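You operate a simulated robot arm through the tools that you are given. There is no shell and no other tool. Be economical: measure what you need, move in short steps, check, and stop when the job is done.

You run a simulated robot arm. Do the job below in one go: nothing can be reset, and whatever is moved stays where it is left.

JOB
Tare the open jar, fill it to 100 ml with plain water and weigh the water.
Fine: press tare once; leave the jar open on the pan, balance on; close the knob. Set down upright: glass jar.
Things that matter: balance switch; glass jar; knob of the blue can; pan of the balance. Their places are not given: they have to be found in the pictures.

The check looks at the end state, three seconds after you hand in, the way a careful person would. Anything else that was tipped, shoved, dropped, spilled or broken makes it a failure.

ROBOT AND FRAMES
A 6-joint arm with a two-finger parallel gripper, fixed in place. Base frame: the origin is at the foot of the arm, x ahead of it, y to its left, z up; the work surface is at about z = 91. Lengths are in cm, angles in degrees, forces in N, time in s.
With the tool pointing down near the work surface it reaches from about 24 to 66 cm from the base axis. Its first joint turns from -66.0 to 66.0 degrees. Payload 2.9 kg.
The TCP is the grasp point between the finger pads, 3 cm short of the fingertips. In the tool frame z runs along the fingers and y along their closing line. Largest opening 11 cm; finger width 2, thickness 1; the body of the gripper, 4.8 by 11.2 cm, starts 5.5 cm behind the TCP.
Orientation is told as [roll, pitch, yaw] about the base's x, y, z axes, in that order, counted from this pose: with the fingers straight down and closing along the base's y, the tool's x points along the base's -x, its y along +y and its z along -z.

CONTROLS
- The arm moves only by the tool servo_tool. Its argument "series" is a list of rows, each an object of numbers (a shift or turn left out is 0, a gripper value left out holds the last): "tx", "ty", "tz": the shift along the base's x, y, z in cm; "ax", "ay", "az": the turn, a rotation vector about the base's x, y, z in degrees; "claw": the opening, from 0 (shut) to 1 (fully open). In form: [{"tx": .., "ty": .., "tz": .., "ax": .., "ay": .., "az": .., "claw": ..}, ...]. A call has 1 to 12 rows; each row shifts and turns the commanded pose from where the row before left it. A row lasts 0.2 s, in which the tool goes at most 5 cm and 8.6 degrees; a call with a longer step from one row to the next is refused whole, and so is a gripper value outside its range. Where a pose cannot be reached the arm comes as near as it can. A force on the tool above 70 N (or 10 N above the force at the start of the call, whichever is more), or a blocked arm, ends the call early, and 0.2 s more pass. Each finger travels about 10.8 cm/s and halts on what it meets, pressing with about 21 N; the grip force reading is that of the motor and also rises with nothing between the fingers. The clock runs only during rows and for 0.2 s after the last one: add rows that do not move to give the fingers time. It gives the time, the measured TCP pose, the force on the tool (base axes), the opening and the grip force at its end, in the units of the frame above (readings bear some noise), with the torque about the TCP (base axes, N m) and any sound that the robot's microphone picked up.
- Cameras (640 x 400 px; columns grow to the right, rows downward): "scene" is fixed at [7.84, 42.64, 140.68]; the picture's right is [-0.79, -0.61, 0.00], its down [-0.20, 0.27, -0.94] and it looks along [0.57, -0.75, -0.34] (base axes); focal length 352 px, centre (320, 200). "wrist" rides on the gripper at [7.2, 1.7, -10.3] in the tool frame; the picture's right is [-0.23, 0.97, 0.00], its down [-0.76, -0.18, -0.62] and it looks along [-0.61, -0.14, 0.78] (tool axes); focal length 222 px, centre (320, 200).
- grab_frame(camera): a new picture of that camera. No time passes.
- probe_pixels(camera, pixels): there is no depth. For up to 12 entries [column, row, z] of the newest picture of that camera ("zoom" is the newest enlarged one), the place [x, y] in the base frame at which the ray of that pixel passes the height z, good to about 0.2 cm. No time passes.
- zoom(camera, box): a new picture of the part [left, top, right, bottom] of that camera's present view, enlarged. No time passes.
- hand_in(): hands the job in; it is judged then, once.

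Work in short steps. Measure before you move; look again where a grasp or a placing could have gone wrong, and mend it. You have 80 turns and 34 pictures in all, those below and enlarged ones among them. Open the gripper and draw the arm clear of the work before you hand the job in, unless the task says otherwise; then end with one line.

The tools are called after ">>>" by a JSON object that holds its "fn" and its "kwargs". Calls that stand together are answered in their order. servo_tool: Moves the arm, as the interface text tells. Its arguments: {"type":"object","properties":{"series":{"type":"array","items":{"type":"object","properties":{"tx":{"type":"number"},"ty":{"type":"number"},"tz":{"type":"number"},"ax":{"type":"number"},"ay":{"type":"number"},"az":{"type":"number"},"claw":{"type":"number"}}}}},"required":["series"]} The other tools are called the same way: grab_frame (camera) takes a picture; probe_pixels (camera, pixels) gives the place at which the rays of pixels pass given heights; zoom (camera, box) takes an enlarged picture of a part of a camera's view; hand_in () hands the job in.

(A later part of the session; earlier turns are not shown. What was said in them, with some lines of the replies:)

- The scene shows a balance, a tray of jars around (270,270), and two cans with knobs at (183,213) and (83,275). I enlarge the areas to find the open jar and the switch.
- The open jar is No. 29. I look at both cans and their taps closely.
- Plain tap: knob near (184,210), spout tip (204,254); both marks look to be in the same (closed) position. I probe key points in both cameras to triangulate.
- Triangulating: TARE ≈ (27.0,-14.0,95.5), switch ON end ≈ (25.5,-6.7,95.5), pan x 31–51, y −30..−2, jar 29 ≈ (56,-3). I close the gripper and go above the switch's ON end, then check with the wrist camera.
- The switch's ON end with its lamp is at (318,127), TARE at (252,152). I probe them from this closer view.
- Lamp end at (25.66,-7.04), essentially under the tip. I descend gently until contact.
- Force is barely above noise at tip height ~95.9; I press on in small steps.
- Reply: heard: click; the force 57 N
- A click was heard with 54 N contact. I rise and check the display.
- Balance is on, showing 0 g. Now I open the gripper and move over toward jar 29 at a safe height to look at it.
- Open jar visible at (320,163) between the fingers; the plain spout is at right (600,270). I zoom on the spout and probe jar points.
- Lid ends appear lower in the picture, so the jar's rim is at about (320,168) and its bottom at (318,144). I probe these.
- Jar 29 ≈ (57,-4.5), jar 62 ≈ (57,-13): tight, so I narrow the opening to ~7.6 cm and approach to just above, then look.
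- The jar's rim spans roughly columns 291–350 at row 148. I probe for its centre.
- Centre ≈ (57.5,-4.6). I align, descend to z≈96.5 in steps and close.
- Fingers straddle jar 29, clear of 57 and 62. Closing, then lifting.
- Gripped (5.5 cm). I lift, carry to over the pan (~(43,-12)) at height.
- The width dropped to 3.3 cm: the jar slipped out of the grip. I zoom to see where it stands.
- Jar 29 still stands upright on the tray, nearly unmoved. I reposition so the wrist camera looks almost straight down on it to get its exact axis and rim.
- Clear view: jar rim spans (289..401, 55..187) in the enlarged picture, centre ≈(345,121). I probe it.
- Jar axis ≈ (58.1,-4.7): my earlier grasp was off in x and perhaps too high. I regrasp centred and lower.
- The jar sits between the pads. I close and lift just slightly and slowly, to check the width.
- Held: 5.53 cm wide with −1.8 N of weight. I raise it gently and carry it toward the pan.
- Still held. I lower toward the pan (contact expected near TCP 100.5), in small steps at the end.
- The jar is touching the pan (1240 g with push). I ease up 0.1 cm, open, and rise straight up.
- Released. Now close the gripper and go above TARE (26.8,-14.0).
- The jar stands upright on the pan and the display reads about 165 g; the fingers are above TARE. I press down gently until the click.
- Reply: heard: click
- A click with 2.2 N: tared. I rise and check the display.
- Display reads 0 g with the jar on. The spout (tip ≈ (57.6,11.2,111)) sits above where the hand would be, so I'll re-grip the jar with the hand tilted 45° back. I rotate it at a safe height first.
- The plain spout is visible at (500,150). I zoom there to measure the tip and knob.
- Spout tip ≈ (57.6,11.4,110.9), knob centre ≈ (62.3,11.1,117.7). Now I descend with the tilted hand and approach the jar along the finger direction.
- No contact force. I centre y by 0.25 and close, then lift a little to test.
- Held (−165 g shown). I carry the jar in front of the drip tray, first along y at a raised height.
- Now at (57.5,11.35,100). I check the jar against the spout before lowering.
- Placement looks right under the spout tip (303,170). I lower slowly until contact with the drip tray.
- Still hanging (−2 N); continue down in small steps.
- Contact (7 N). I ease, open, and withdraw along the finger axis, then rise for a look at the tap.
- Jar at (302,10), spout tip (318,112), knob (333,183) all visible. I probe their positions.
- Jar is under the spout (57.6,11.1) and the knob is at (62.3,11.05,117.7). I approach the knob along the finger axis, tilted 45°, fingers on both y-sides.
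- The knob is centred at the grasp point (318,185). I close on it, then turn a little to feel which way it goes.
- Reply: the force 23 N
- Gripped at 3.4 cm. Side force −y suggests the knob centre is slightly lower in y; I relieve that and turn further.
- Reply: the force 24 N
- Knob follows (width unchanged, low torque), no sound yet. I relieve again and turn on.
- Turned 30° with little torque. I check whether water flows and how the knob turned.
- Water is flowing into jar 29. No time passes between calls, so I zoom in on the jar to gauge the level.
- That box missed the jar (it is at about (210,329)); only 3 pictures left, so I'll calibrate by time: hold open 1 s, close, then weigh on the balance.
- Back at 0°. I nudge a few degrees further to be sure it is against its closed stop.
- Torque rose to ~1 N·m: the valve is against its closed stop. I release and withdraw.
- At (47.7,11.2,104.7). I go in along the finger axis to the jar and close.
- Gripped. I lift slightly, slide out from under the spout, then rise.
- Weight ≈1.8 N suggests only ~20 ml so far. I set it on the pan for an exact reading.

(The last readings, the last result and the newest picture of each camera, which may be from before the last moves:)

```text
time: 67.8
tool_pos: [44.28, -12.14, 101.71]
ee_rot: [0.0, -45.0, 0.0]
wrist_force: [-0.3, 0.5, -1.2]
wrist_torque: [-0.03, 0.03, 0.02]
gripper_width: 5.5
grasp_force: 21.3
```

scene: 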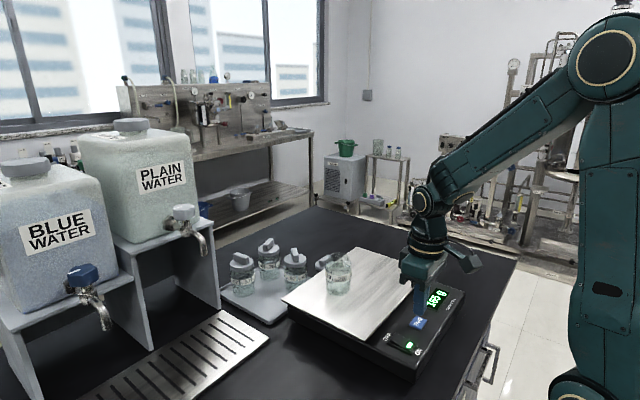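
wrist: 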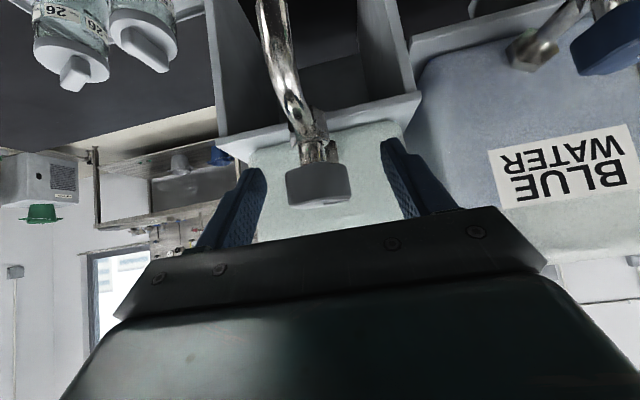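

>>> {"fn": "servo_tool", "kwargs": {"series": [{"tz": -0.2}, {"tz": -0.15}, {}]}}

```text
time: 68.6
tool_pos: [44.3, -12.12, 101.31]
ee_rot: [0.0, -45.4, 0.1]
wrist_force: [0.1, 0.2, 12.5]
wrist_torque: [0.08, -0.11, 0.02]
gripper_width: 5.52
grasp_force: 20.9
```

Contact. I ease up, open (staying in place), and read the display.

>>> {"fn": "servo_tool", "kwargs": {"series": [{"tz": 0.1}, {"claw": 0.6}, {"claw": 0.66}, {}, {}, {}]}}

>>> {"fn": "zoom", "kwargs": {"camera": "scene", "box": [280, 210, 470, 360]}}

```text
time: 70.0
tool_pos: [44.3, -12.25, 101.37]
ee_rot: [0.0, -45.2, 0.0]
wrist_force: [-0.2, -0.3, 1.0]
wrist_torque: [0.01, -0.01, 0.02]
gripper_width: 7.25
grasp_force: 0.1
```

```text
2.67 times, centred on (375, 285) of scene
```

zoom: 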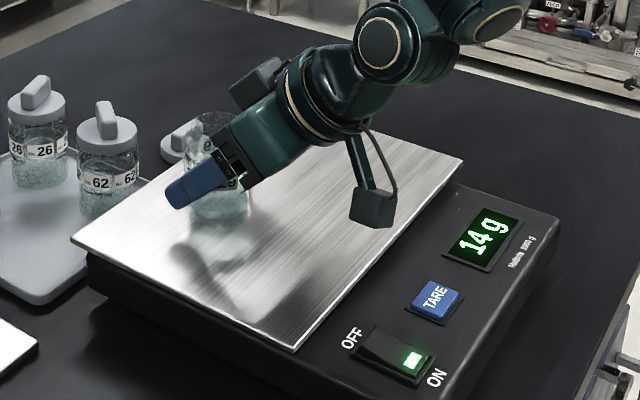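

Reads 14 g. So flow at 30° is ~5–6.2 ml/s; a further ~13 s hold will give 84–99 ml in total, never over. I regrip and carry the jar back.

>>> {"fn": "servo_tool", "kwargs": {"series": [{"claw": 0.5}, {"claw": 0.2}, {}, {}, {"tz": 0.4}, {"tz": 0.8}, {"tz": 1.5}, {"tz": 1.5}, {"tz": 0.6}, {}]}}

>>> {"fn": "servo_tool", "kwargs": {"series": [{"ty": 1}, {"ty": 2}, {"ty": 2.8}, {"ty": 3}, {"ty": 3}, {"ty": 3}, {"ty": 3}, {"ty": 2.8}, {"ty": 2}, {"ty": 0.95}, {}]}}

```text
time: 72.2
tool_pos: [44.24, -12.12, 106.22]
ee_rot: [-0.1, -45.1, 0.0]
wrist_force: [-0.9, -0.3, -1.3]
wrist_torque: [-0.02, 0.01, -0.01]
gripper_width: 5.51
grasp_force: 20.8
```

```text
time: 74.6
tool_pos: [44.4, 11.39, 106.24]
ee_rot: [-0.1, -45.0, 0.0]
wrist_force: [-0.3, -0.6, -1.8]
wrist_torque: [0.02, 0.0, 0.02]
gripper_width: 5.51
grasp_force: 21.0
```

Held. I lower to 100, move under the spout to (57.25,11.25), then down near the tray.

>>> {"fn": "servo_tool", "kwargs": {"series": [{"tz": -2}, {"tz": -2.5}, {"tz": -1.7}, {"tx": 1.5}, {"tx": 2.5}, {"tx": 2.5}, {"tx": 2.5}, {"tx": 2.2}, {"tx": 1.2}, {"tx": 0.45, "ty": -0.1}, {}]}}

>>> {"fn": "servo_tool", "kwargs": {"series": [{"tz": -1.5}, {"tz": -1.3}, {"tz": -0.7}, {"tz": -0.3}, {}]}}

>>> {"fn": "servo_tool", "kwargs": {"series": [{"tz": -0.2}, {"tz": -0.1}, {}]}}

```text
time: 77.0
tool_pos: [57.14, 11.34, 99.86]
ee_rot: [0.0, -45.0, 0.0]
wrist_force: [0.0, -0.4, -0.6]
wrist_torque: [-0.02, 0.01, -0.01]
gripper_width: 5.51
grasp_force: 20.9
```

```text
time: 78.2
tool_pos: [56.99, 11.33, 96.08]
ee_rot: [0.0, -45.0, 0.0]
wrist_force: [0.3, -0.3, -1.3]
wrist_torque: [0.01, -0.01, 0.0]
gripper_width: 5.5
grasp_force: 20.9
```

```text
time: 79.0
tool_pos: [57.11, 11.28, 95.89]
ee_rot: [0.0, -45.0, 0.0]
wrist_force: [-0.5, -0.5, -1.5]
wrist_torque: [0.01, 0.01, 0.03]
gripper_width: 5.51
grasp_force: 21.4
```

Still hanging; a little lower.

>>> {"fn": "servo_tool", "kwargs": {"series": [{"tz": -0.15}, {"tz": -0.1}, {}]}}

```text
time: 79.8
tool_pos: [57.16, 11.34, 95.68]
ee_rot: [0.1, -45.1, -0.1]
wrist_force: [0.2, -0.4, -0.4]
wrist_torque: [0.01, -0.01, -0.01]
gripper_width: 5.52
grasp_force: 21.0
```

>>> {"fn": "servo_tool", "kwargs": {"series": [{"tz": -0.08}, {"tz": -0.06}, {}]}}

```text
time: 80.6
tool_pos: [57.1, 11.24, 95.69]
ee_rot: [0.1, -45.2, 0.0]
wrist_force: [-1.6, 1.0, 10.2]
wrist_torque: [0.01, 0.27, -0.06]
gripper_width: 5.53
grasp_force: 20.5
```

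Contact. I release, withdraw, and rise to the knob approach pose.

>>> {"fn": "servo_tool", "kwargs": {"series": [{"tz": 0.1}, {"claw": 0.6}, {"claw": 0.72}, {}, {"tx": -1, "tz": 1}, {"tx": -2.5, "tz": 2.5}, {"tx": -3, "tz": 3}, {"tx": -3, "tz": 3}, {"tz": 4.8}, {"tz": 4.8}, {"tz": 4.8}, {"tz": 4.7}]}}

```text
time: 83.2
tool_pos: [47.83, 11.41, 124.35]
ee_rot: [0.0, -45.0, 0.1]
wrist_force: [1.8, -0.4, 0.4]
wrist_torque: [-0.02, -0.02, -0.01]
gripper_width: 7.92
grasp_force: 0.0
```

Now approach the knob again, aiming at (61.9,10.9,118.0), and grip it.

>>> {"fn": "servo_tool", "kwargs": {"series": [{"tx": 4, "ty": -0.25}, {"tx": 3.7, "ty": -0.2}, {}, {"tx": 2, "tz": -2}, {"tx": 2, "tz": -2}, {"tx": 1.5, "tz": -1.5}, {"tx": 0.85, "tz": -0.85}, {}, {"claw": 0.5}, {"claw": 0.2}, {}, {}]}}

```text
time: 85.8
tool_pos: [61.66, 10.85, 117.73]
ee_rot: [0.1, -45.1, 0.3]
wrist_force: [5.1, 12.4, -2.0]
wrist_torque: [0.3, -0.33, 0.1]
gripper_width: 3.39
grasp_force: 45.2
```

Gripped (3.39 cm). I open by 30° as before and check the angle.

>>> {"fn": "servo_tool", "kwargs": {"series": [{"az": 7.5, "tx": -0.02}, {"az": 7.5, "tx": -0.02}, {"az": 7.5, "ty": -0.03}, {"az": 7.5, "ty": -0.03}]}}

```text
time: 86.8
tool_pos: [61.88, 10.61, 117.76]
ee_rot: [0.0, -45.1, 30.1]
wrist_force: [24.5, 9.8, -7.8]
wrist_torque: [0.18, -0.24, -0.09]
gripper_width: 3.43
grasp_force: 45.6
```

At 30° with the grip intact; I hold for 11 s, then a final 1.6 s and close.

>>> {"fn": "servo_tool", "kwargs": {"series": [{}, {}, {}, {}, {}, {}, {}, {}, {}, {}]}}

>>> {"fn": "servo_tool", "kwargs": {"series": [{}, {}, {}, {}, {}, {}, {}, {}, {}, {}]}}

>>> {"fn": "servo_tool", "kwargs": {"series": [{}, {}, {}, {}, {}, {}, {}, {}, {}, {}]}}

>>> {"fn": "servo_tool", "kwargs": {"series": [{}, {}, {}, {}, {}, {}, {}, {}, {}, {}]}}

>>> {"fn": "servo_tool", "kwargs": {"series": [{}, {}, {}, {}, {}, {}, {}, {}, {}, {}]}}

>>> {"fn": "servo_tool", "kwargs": {"series": [{}, {}, {}, {}, {}, {}, {}, {}, {"az": -7.5, "ty": 0.03}, {"az": -7.5, "ty": 0.03}, {"az": -7.5, "tx": 0.02}, {"az": -7.5, "tx": 0.02}]}}

>>> {"fn": "servo_tool", "kwargs": {"series": [{"az": -3}, {}]}}

```text
time: 89.0
tool_pos: [61.81, 10.79, 117.74]
ee_rot: [-0.1, -45.0, 29.9]
wrist_force: [30.3, -1.7, -11.1]
wrist_torque: [0.26, -0.29, -0.08]
gripper_width: 3.42
grasp_force: 45.4
```

```text
time: 91.2
tool_pos: [61.63, 10.95, 117.64]
ee_rot: [-0.1, -45.1, 29.9]
wrist_force: [29.9, -3.2, -10.5]
wrist_torque: [0.36, -0.33, -0.16]
gripper_width: 3.43
grasp_force: 45.0
```

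```text
time: 93.4
tool_pos: [61.78, 10.77, 117.59]
ee_rot: [0.1, -45.0, 29.9]
wrist_force: [30.4, -2.9, -9.4]
wrist_torque: [0.04, -0.01, -0.11]
gripper_width: 3.43
grasp_force: 44.6
```

```text
time: 95.6
tool_pos: [61.81, 10.78, 117.73]
ee_rot: [0.0, -45.1, 29.9]
wrist_force: [30.6, -2.8, -7.8]
wrist_torque: [-0.05, 0.18, -0.09]
gripper_width: 3.41
grasp_force: 45.2
```

```text
time: 97.8
tool_pos: [61.77, 10.82, 117.77]
ee_rot: [0.0, -45.0, 30.0]
wrist_force: [29.2, -2.6, -8.5]
wrist_torque: [0.01, 0.1, -0.1]
gripper_width: 3.42
grasp_force: 45.2
```

```text
time: 100.4
tool_pos: [61.63, 10.91, 117.65]
ee_rot: [-0.1, -44.9, 0.1]
wrist_force: [5.5, 0.4, -10.6]
wrist_torque: [0.18, -1.19, 0.04]
gripper_width: 3.42
grasp_force: 45.1
```

```text
time: 101.0
tool_pos: [61.54, 10.88, 117.73]
ee_rot: [-0.1, -44.8, -2.7]
wrist_force: [-4.2, 5.6, -5.6]
wrist_torque: [-0.17, 0.88, 0.99]
gripper_width: 3.44
grasp_force: 45.9
```

Closed against the stop again (torque 1 N·m). I release, withdraw, and come down behind the jar.

>>> {"fn": "servo_tool", "kwargs": {"series": [{"claw": 0.5}, {"claw": 0.72}, {}, {"tx": -1, "tz": 1}, {"tx": -2.5, "tz": 2.5}, {"tx": -3, "tz": 3, "az": 3}, {"tx": -4, "ty": 0.2}, {"tx": -3.5, "ty": 0.2}, {"tz": -4.7}, {"tz": -4.7}, {"tz": -4.7}, {"tz": -4.7}]}}

```text
time: 103.6
tool_pos: [47.73, 11.16, 105.22]
ee_rot: [0.0, -45.1, 0.0]
wrist_force: [0.0, 0.3, -0.2]
wrist_torque: [0.01, -0.03, 0.01]
gripper_width: 7.9
grasp_force: 0.1
```

Going in to the jar and gripping, then a gentle lift.

>>> {"fn": "servo_tool", "kwargs": {"series": [{"tx": 3, "tz": -3, "ty": 0.1}, {"tx": 3, "tz": -3}, {"tx": 2.2, "tz": -2.3}, {"tx": 1.15, "tz": -1.3}, {}, {"claw": 0.5}, {"claw": 0.2}, {}, {}, {"tz": 0.3}, {"tz": 0.6}, {}]}}

```text
time: 106.2
tool_pos: [57.12, 11.24, 96.79]
ee_rot: [0.0, -45.1, 0.1]
wrist_force: [-0.4, 0.7, -2.2]
wrist_torque: [-0.01, 0.02, 0.0]
gripper_width: 5.5
grasp_force: 20.7
```

Held with −2.2 N. I carry it smoothly back to the pan.

>>> {"fn": "servo_tool", "kwargs": {"series": [{"tz": 0.8}, {"tz": 1.2}, {"tz": 1}, {"tx": -0.8}, {"tx": -1.6}, {"tx": -2.2}, {"tx": -2.5}, {"tx": -2.4}, {"tx": -1.7}, {"tx": -1}, {"tx": -0.6}, {"tz": 0.5}]}}

>>> {"fn": "servo_tool", "kwargs": {"series": [{"tz": 1.3}, {"tz": 2}, {"tz": 1.5}, {"tz": 0.9}, {"ty": -0.7}, {"ty": -1.4}, {"ty": -2}, {"ty": -2.4}, {"ty": -2.6}, {"ty": -2.6}, {"ty": -2.6}]}}

>>> {"fn": "servo_tool", "kwargs": {"series": [{"ty": -2.6}, {"ty": -2.4}, {"ty": -1.9}, {"ty": -1.3}, {"ty": -0.7}, {}, {"tz": -1.2}, {"tz": -1.6}, {"tz": -0.8}, {"tz": -0.4}, {}]}}

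```text
time: 108.8
tool_pos: [44.2, 11.34, 100.46]
ee_rot: [-0.2, -45.0, 0.0]
wrist_force: [0.3, 0.1, -1.4]
wrist_torque: [0.01, 0.06, -0.01]
gripper_width: 5.51
grasp_force: 20.9
```

```text
time: 111.2
tool_pos: [44.27, -3.07, 106.0]
ee_rot: [0.0, -45.2, 0.0]
wrist_force: [-0.5, 0.1, -1.7]
wrist_torque: [0.01, 0.01, 0.01]
gripper_width: 5.52
grasp_force: 20.4
```

```text
time: 113.6
tool_pos: [44.3, -11.93, 101.98]
ee_rot: [0.0, -45.1, 0.0]
wrist_force: [-0.7, 0.1, -2.0]
wrist_torque: [-0.02, 0.0, 0.01]
gripper_width: 5.5
grasp_force: 20.8
```

Lower the last bit onto the pan.

>>> {"fn": "servo_tool", "kwargs": {"series": [{"tz": -0.3}, {"tz": -0.2}, {"tz": -0.1}, {}]}}

```text
time: 114.6
tool_pos: [44.24, -11.8, 101.61]
ee_rot: [0.0, -45.1, 0.0]
wrist_force: [-0.6, -1.6, -0.9]
wrist_torque: [0.01, 0.02, 0.0]
gripper_width: 5.53
grasp_force: 20.9
```

>>> {"fn": "servo_tool", "kwargs": {"series": [{"tz": -0.1}, {"tz": -0.07}, {}]}}

```text
time: 115.4
tool_pos: [44.45, -11.93, 101.41]
ee_rot: [-0.1, -45.3, 0.1]
wrist_force: [-1.5, -0.9, 11.5]
wrist_torque: [0.03, 0.12, 0.01]
gripper_width: 5.52
grasp_force: 21.2
```

Contact. I ease up, open, and read the display.

>>> {"fn": "servo_tool", "kwargs": {"series": [{"tz": 0.1}, {"claw": 0.6}, {"claw": 0.66}, {}, {}, {}]}}

>>> {"fn": "zoom", "kwargs": {"camera": "scene", "box": [280, 210, 470, 360]}}

```text
time: 116.8
tool_pos: [44.29, -11.86, 101.44]
ee_rot: [0.1, -45.1, 0.0]
wrist_force: [-0.7, 0.3, -0.7]
wrist_torque: [0.03, 0.02, -0.01]
gripper_width: 7.25
grasp_force: 0.0
```

```text
2.67 times, centred on (375, 285) of scene
```

zoom: 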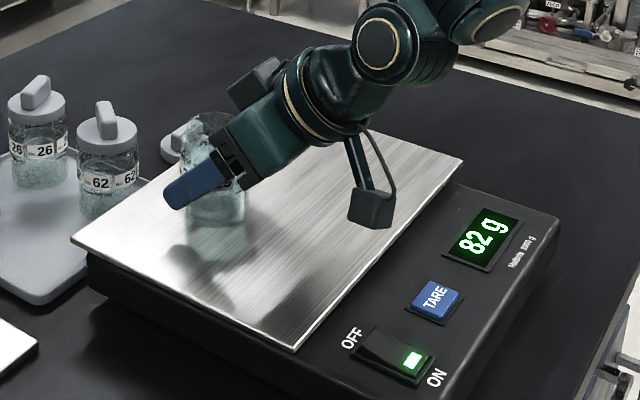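

82 g: flow is linear (0.167 ml per degree-second). 18 ml more needs 30° with 0.8 s ramps and a 2.8 s hold. I regrip and carry the jar back.

>>> {"fn": "servo_tool", "kwargs": {"series": [{"claw": 0.5}, {"claw": 0.2}, {}, {}, {"tz": 0.4}, {"tz": 0.8}, {"tz": 1.5}, {"tz": 1.5}, {"tz": 0.5}, {}]}}

>>> {"fn": "servo_tool", "kwargs": {"series": [{"ty": 0.8}, {"ty": 1.6}, {"ty": 2.3}, {"ty": 2.8}, {"ty": 2.8}, {"ty": 2.8}, {"ty": 2.8}, {"ty": 2.8}, {"ty": 2.2}, {"ty": 1.5}, {"ty": 0.8}, {}]}}

```text
time: 119.0
tool_pos: [44.31, -11.8, 106.02]
ee_rot: [0.0, -45.1, 0.0]
wrist_force: [0.3, 0.7, -2.3]
wrist_torque: [-0.01, 0.04, -0.01]
gripper_width: 5.5
grasp_force: 21.3
```

```text
time: 121.6
tool_pos: [44.21, 11.28, 106.02]
ee_rot: [0.1, -45.0, 0.0]
wrist_force: [-0.2, 0.5, -3.0]
wrist_torque: [0.0, 0.02, -0.01]
gripper_width: 5.52
grasp_force: 20.7
```

Held and in front of the drip tray. I go under the spout and down near the tray.

>>> {"fn": "servo_tool", "kwargs": {"series": [{"tz": -1.5}, {"tz": -2.5}, {"tz": -2}, {"tx": 1}, {"tx": 2}, {"tx": 2.5}, {"tx": 2.5}, {"tx": 2.3}, {"tx": 1.6}, {"tx": 0.8}, {"tx": 0.3}, {}]}}

>>> {"fn": "servo_tool", "kwargs": {"series": [{"tz": -1.5}, {"tz": -1.3}, {"tz": -0.7}, {"tz": -0.4}, {}]}}

>>> {"fn": "servo_tool", "kwargs": {"series": [{"tz": -0.15}, {"tz": -0.1}, {}]}}

```text
time: 124.2
tool_pos: [57.19, 11.28, 100.06]
ee_rot: [0.0, -45.2, 0.1]
wrist_force: [0.4, 0.3, -2.6]
wrist_torque: [-0.02, 0.04, 0.01]
gripper_width: 5.49
grasp_force: 20.8
```

```text
time: 125.4
tool_pos: [57.21, 11.37, 96.04]
ee_rot: [0.1, -45.0, 0.0]
wrist_force: [-0.8, 1.0, -2.6]
wrist_torque: [-0.01, 0.01, -0.01]
gripper_width: 5.49
grasp_force: 20.9
```

```text
time: 126.2
tool_pos: [57.24, 11.19, 95.96]
ee_rot: [-0.1, -45.2, 0.0]
wrist_force: [0.0, -0.5, -2.8]
wrist_torque: [0.0, 0.02, -0.03]
gripper_width: 5.52
grasp_force: 21.4
```

A few tenths more to contact.

>>> {"fn": "servo_tool", "kwargs": {"series": [{"tz": -0.12}, {"tz": -0.08}, {}]}}

>>> {"fn": "servo_tool", "kwargs": {"series": [{"tz": -0.06}, {"tz": -0.04}, {}]}}

```text
time: 127.0
tool_pos: [57.33, 11.27, 95.76]
ee_rot: [0.0, -45.1, 0.0]
wrist_force: [-1.4, 0.5, 2.9]
wrist_torque: [-0.03, 0.17, 0.01]
gripper_width: 5.51
grasp_force: 20.6
```

```text
time: 127.8
tool_pos: [57.25, 11.28, 95.69]
ee_rot: [0.0, -45.3, 0.1]
wrist_force: [-0.9, -1.8, 10.6]
wrist_torque: [-0.02, 0.2, 0.02]
gripper_width: 5.5
grasp_force: 21.2
```

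Contact (10.6 N). Release, withdraw, rise, and then approach and grip the knob.

>>> {"fn": "servo_tool", "kwargs": {"series": [{"tz": 0.1}, {"claw": 0.6}, {"claw": 0.72}, {}, {"tx": -1, "tz": 1}, {"tx": -2.5, "tz": 2.5}, {"tx": -3, "tz": 3}, {"tx": -3, "tz": 3}, {"tz": 4.8}, {"tz": 4.8}, {"tz": 4.8}, {"tz": 4.7}]}}

>>> {"fn": "servo_tool", "kwargs": {"series": [{"tx": 4, "ty": -0.2}, {"tx": 3.7, "ty": -0.2}, {}, {"tx": 2, "tz": -2}, {"tx": 2, "tz": -2}, {"tx": 1.5, "tz": -1.5}, {"tx": 0.85, "tz": -0.85}, {}, {"claw": 0.5}, {"claw": 0.2}, {}, {}]}}

```text
time: 130.4
tool_pos: [47.62, 11.44, 124.26]
ee_rot: [0.1, -44.9, 0.0]
wrist_force: [-0.3, -0.3, 1.2]
wrist_torque: [0.03, 0.06, -0.03]
gripper_width: 7.93
grasp_force: 0.0
```

```text
time: 133.0
tool_pos: [61.53, 11.11, 117.98]
ee_rot: [0.0, -45.1, 0.0]
wrist_force: [2.9, -2.2, -1.8]
wrist_torque: [-0.13, -0.18, 0.01]
gripper_width: 3.41
grasp_force: 45.2
```

Gripped cleanly (3.41 cm). I open 30°, hold 2.8 s in all, close and press against the stop.

>>> {"fn": "servo_tool", "kwargs": {"series": [{"az": 7.5, "tx": -0.02}, {"az": 7.5, "tx": -0.02}, {"az": 7.5, "ty": -0.03}, {"az": 7.5, "ty": -0.03}, {}, {}, {}, {}, {}]}}

>>> {"fn": "servo_tool", "kwargs": {"series": [{}, {}, {}, {}, {}, {}, {}, {}, {"az": -7.5, "ty": 0.03}, {"az": -7.5, "ty": 0.03}, {"az": -7.5, "tx": 0.02}, {"az": -7.5, "tx": 0.02}]}}

>>> {"fn": "servo_tool", "kwargs": {"series": [{"az": -3}, {}]}}

```text
time: 135.0
tool_pos: [61.69, 10.76, 117.95]
ee_rot: [0.0, -45.0, 29.9]
wrist_force: [4.5, -15.7, 1.4]
wrist_torque: [-0.54, 0.42, -0.01]
gripper_width: 3.41
grasp_force: 44.8
```

```text
time: 137.6
tool_pos: [61.71, 10.97, 117.94]
ee_rot: [0.1, -45.0, 0.0]
wrist_force: [-16.7, -8.0, -1.2]
wrist_torque: [-0.15, -1.14, 0.01]
gripper_width: 3.42
grasp_force: 44.9
```

```text
time: 138.2
tool_pos: [61.79, 11.08, 118.01]
ee_rot: [0.0, -45.0, -2.9]
wrist_force: [-10.1, -3.1, 3.3]
wrist_torque: [-0.3, 0.8, 0.79]
gripper_width: 3.45
grasp_force: 45.0
5 turns are left
```

Valve closed against its stop. Five turns left, so I batch: release the knob, withdraw, come behind the jar, grip and lift slightly.

>>> {"fn": "servo_tool", "kwargs": {"series": [{"claw": 0.5}, {"claw": 0.72}, {}, {"tx": -1, "tz": 1}, {"tx": -2.5, "tz": 2.5}, {"tx": -3, "tz": 3, "az": 3}, {"tx": -4, "ty": 0.2}, {"tx": -3.5, "ty": 0.2}, {"tz": -4.7}, {"tz": -4.7}, {"tz": -4.7}, {"tz": -4.7}]}}

>>> {"fn": "servo_tool", "kwargs": {"series": [{"tx": 3, "tz": -3}, {"tx": 3, "tz": -3}, {"tx": 2.2, "tz": -2.5}, {"tx": 1.25, "tz": -1.4}, {}, {"claw": 0.5}, {"claw": 0.2}, {}, {}, {"tz": 0.3}, {"tz": 0.6}, {}]}}

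```text
time: 140.8
tool_pos: [47.87, 11.58, 105.5]
ee_rot: [0.0, -45.1, 0.0]
wrist_force: [-0.5, 0.6, -0.7]
wrist_torque: [-0.02, -0.01, 0.0]
gripper_width: 7.92
grasp_force: 0.2
```

```text
time: 143.4
tool_pos: [57.09, 11.49, 96.72]
ee_rot: [0.0, -45.1, 0.0]
wrist_force: [0.1, -0.4, -2.5]
wrist_torque: [-0.02, 0.0, 0.01]
gripper_width: 5.51
grasp_force: 21.2
4 turns are left
```

The jar is held (5.51 cm, −2.5 N). I carry it smoothly to just above the pan as before.

>>> {"fn": "servo_tool", "kwargs": {"series": [{"tz": 0.8}, {"tz": 1.2}, {"tz": 1}, {"tx": -0.8}, {"tx": -1.6}, {"tx": -2.2}, {"tx": -2.5}, {"tx": -2.4}, {"tx": -1.7}, {"tx": -1}, {"tx": -0.6}, {"tz": 0.5}]}}

>>> {"fn": "servo_tool", "kwargs": {"series": [{"tz": 1.3}, {"tz": 2}, {"tz": 1.5}, {"tz": 0.9}, {"ty": -0.7}, {"ty": -1.4}, {"ty": -2}, {"ty": -2.4}, {"ty": -2.6}, {"ty": -2.6}, {"ty": -2.6}]}}

>>> {"fn": "servo_tool", "kwargs": {"series": [{"ty": -2.6}, {"ty": -2.4}, {"ty": -1.9}, {"ty": -1.3}, {"ty": -0.7}, {}, {"tz": -1.2}, {"tz": -1.6}, {"tz": -0.8}, {"tz": -0.4}, {}]}}

>>> {"fn": "servo_tool", "kwargs": {"series": [{"tz": -0.25}, {"tz": -0.15}, {}]}}

```text
time: 146.0
tool_pos: [44.58, 11.27, 100.3]
ee_rot: [0.0, -45.1, -0.1]
wrist_force: [0.1, 0.0, -2.9]
wrist_torque: [-0.03, 0.04, -0.01]
gripper_width: 5.49
grasp_force: 20.8
```

```text
time: 148.4
tool_pos: [44.41, -2.95, 105.88]
ee_rot: [0.0, -45.1, 0.0]
wrist_force: [-0.4, 0.5, -2.5]
wrist_torque: [0.01, 0.02, 0.0]
gripper_width: 5.52
grasp_force: 21.0
```

```text
time: 150.8
tool_pos: [44.46, -11.92, 101.82]
ee_rot: [-0.1, -45.0, 0.0]
wrist_force: [-0.1, -0.1, -2.6]
wrist_torque: [0.03, 0.04, 0.02]
gripper_width: 5.51
grasp_force: 21.2
```

```text
time: 151.6
tool_pos: [44.43, -11.96, 101.59]
ee_rot: [0.0, -45.1, 0.0]
wrist_force: [-0.6, 1.3, -0.5]
wrist_torque: [0.01, -0.02, 0.03]
gripper_width: 5.52
grasp_force: 21.3
3 turns are left
```

The force is unloading: touching the pan at 101.5. I lower 0.1 more, open, withdraw along the finger axis, rise clear, and read the display with the last picture.

>>> {"fn": "servo_tool", "kwargs": {"series": [{"tz": -0.08}, {}, {"claw": 0.6}, {"claw": 0.72}, {}, {"tx": -1, "tz": 1}, {"tx": -2.5, "tz": 2.5}, {"tx": -3, "tz": 3}, {"tx": -2, "tz": 3}, {"tz": 4}, {"tz": 4}, {}]}}

>>> {"fn": "zoom", "kwargs": {"camera": "scene", "box": [170, 180, 490, 380]}}

```text
time: 154.2
tool_pos: [36.09, -11.8, 119.08]
ee_rot: [0.0, -45.2, 0.0]
wrist_force: [-0.4, 0.0, 0.3]
wrist_torque: [-0.02, -0.03, -0.06]
gripper_width: 7.9
grasp_force: 0.1
```

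```text
2.00 times, centred on (330, 280) of scene
2 turns are left
```

zoom: 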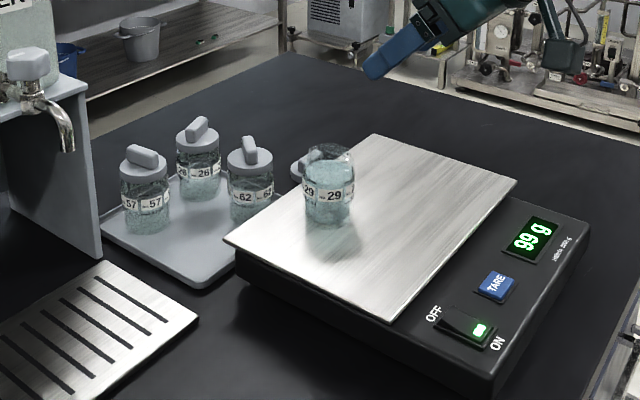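

The display reads 99 g, the open jar stands upright on the pan, the spout is dry, and the arm is clear with the gripper open. I hand in.

>>> {"fn": "hand_in", "kwargs": {}}

```text
The job is handed in.
```

The job is handed in: jar 29 was tared once and filled from the plain-water can. It now stands open and upright on the pan, and the switched-on balance reads 99 g (about 99 ml, 1 ml short of 100). The knob is turned back against its closed stop and the spout is no longer running. On the first try the jar slipped from the grip; it stayed upright on its tray.
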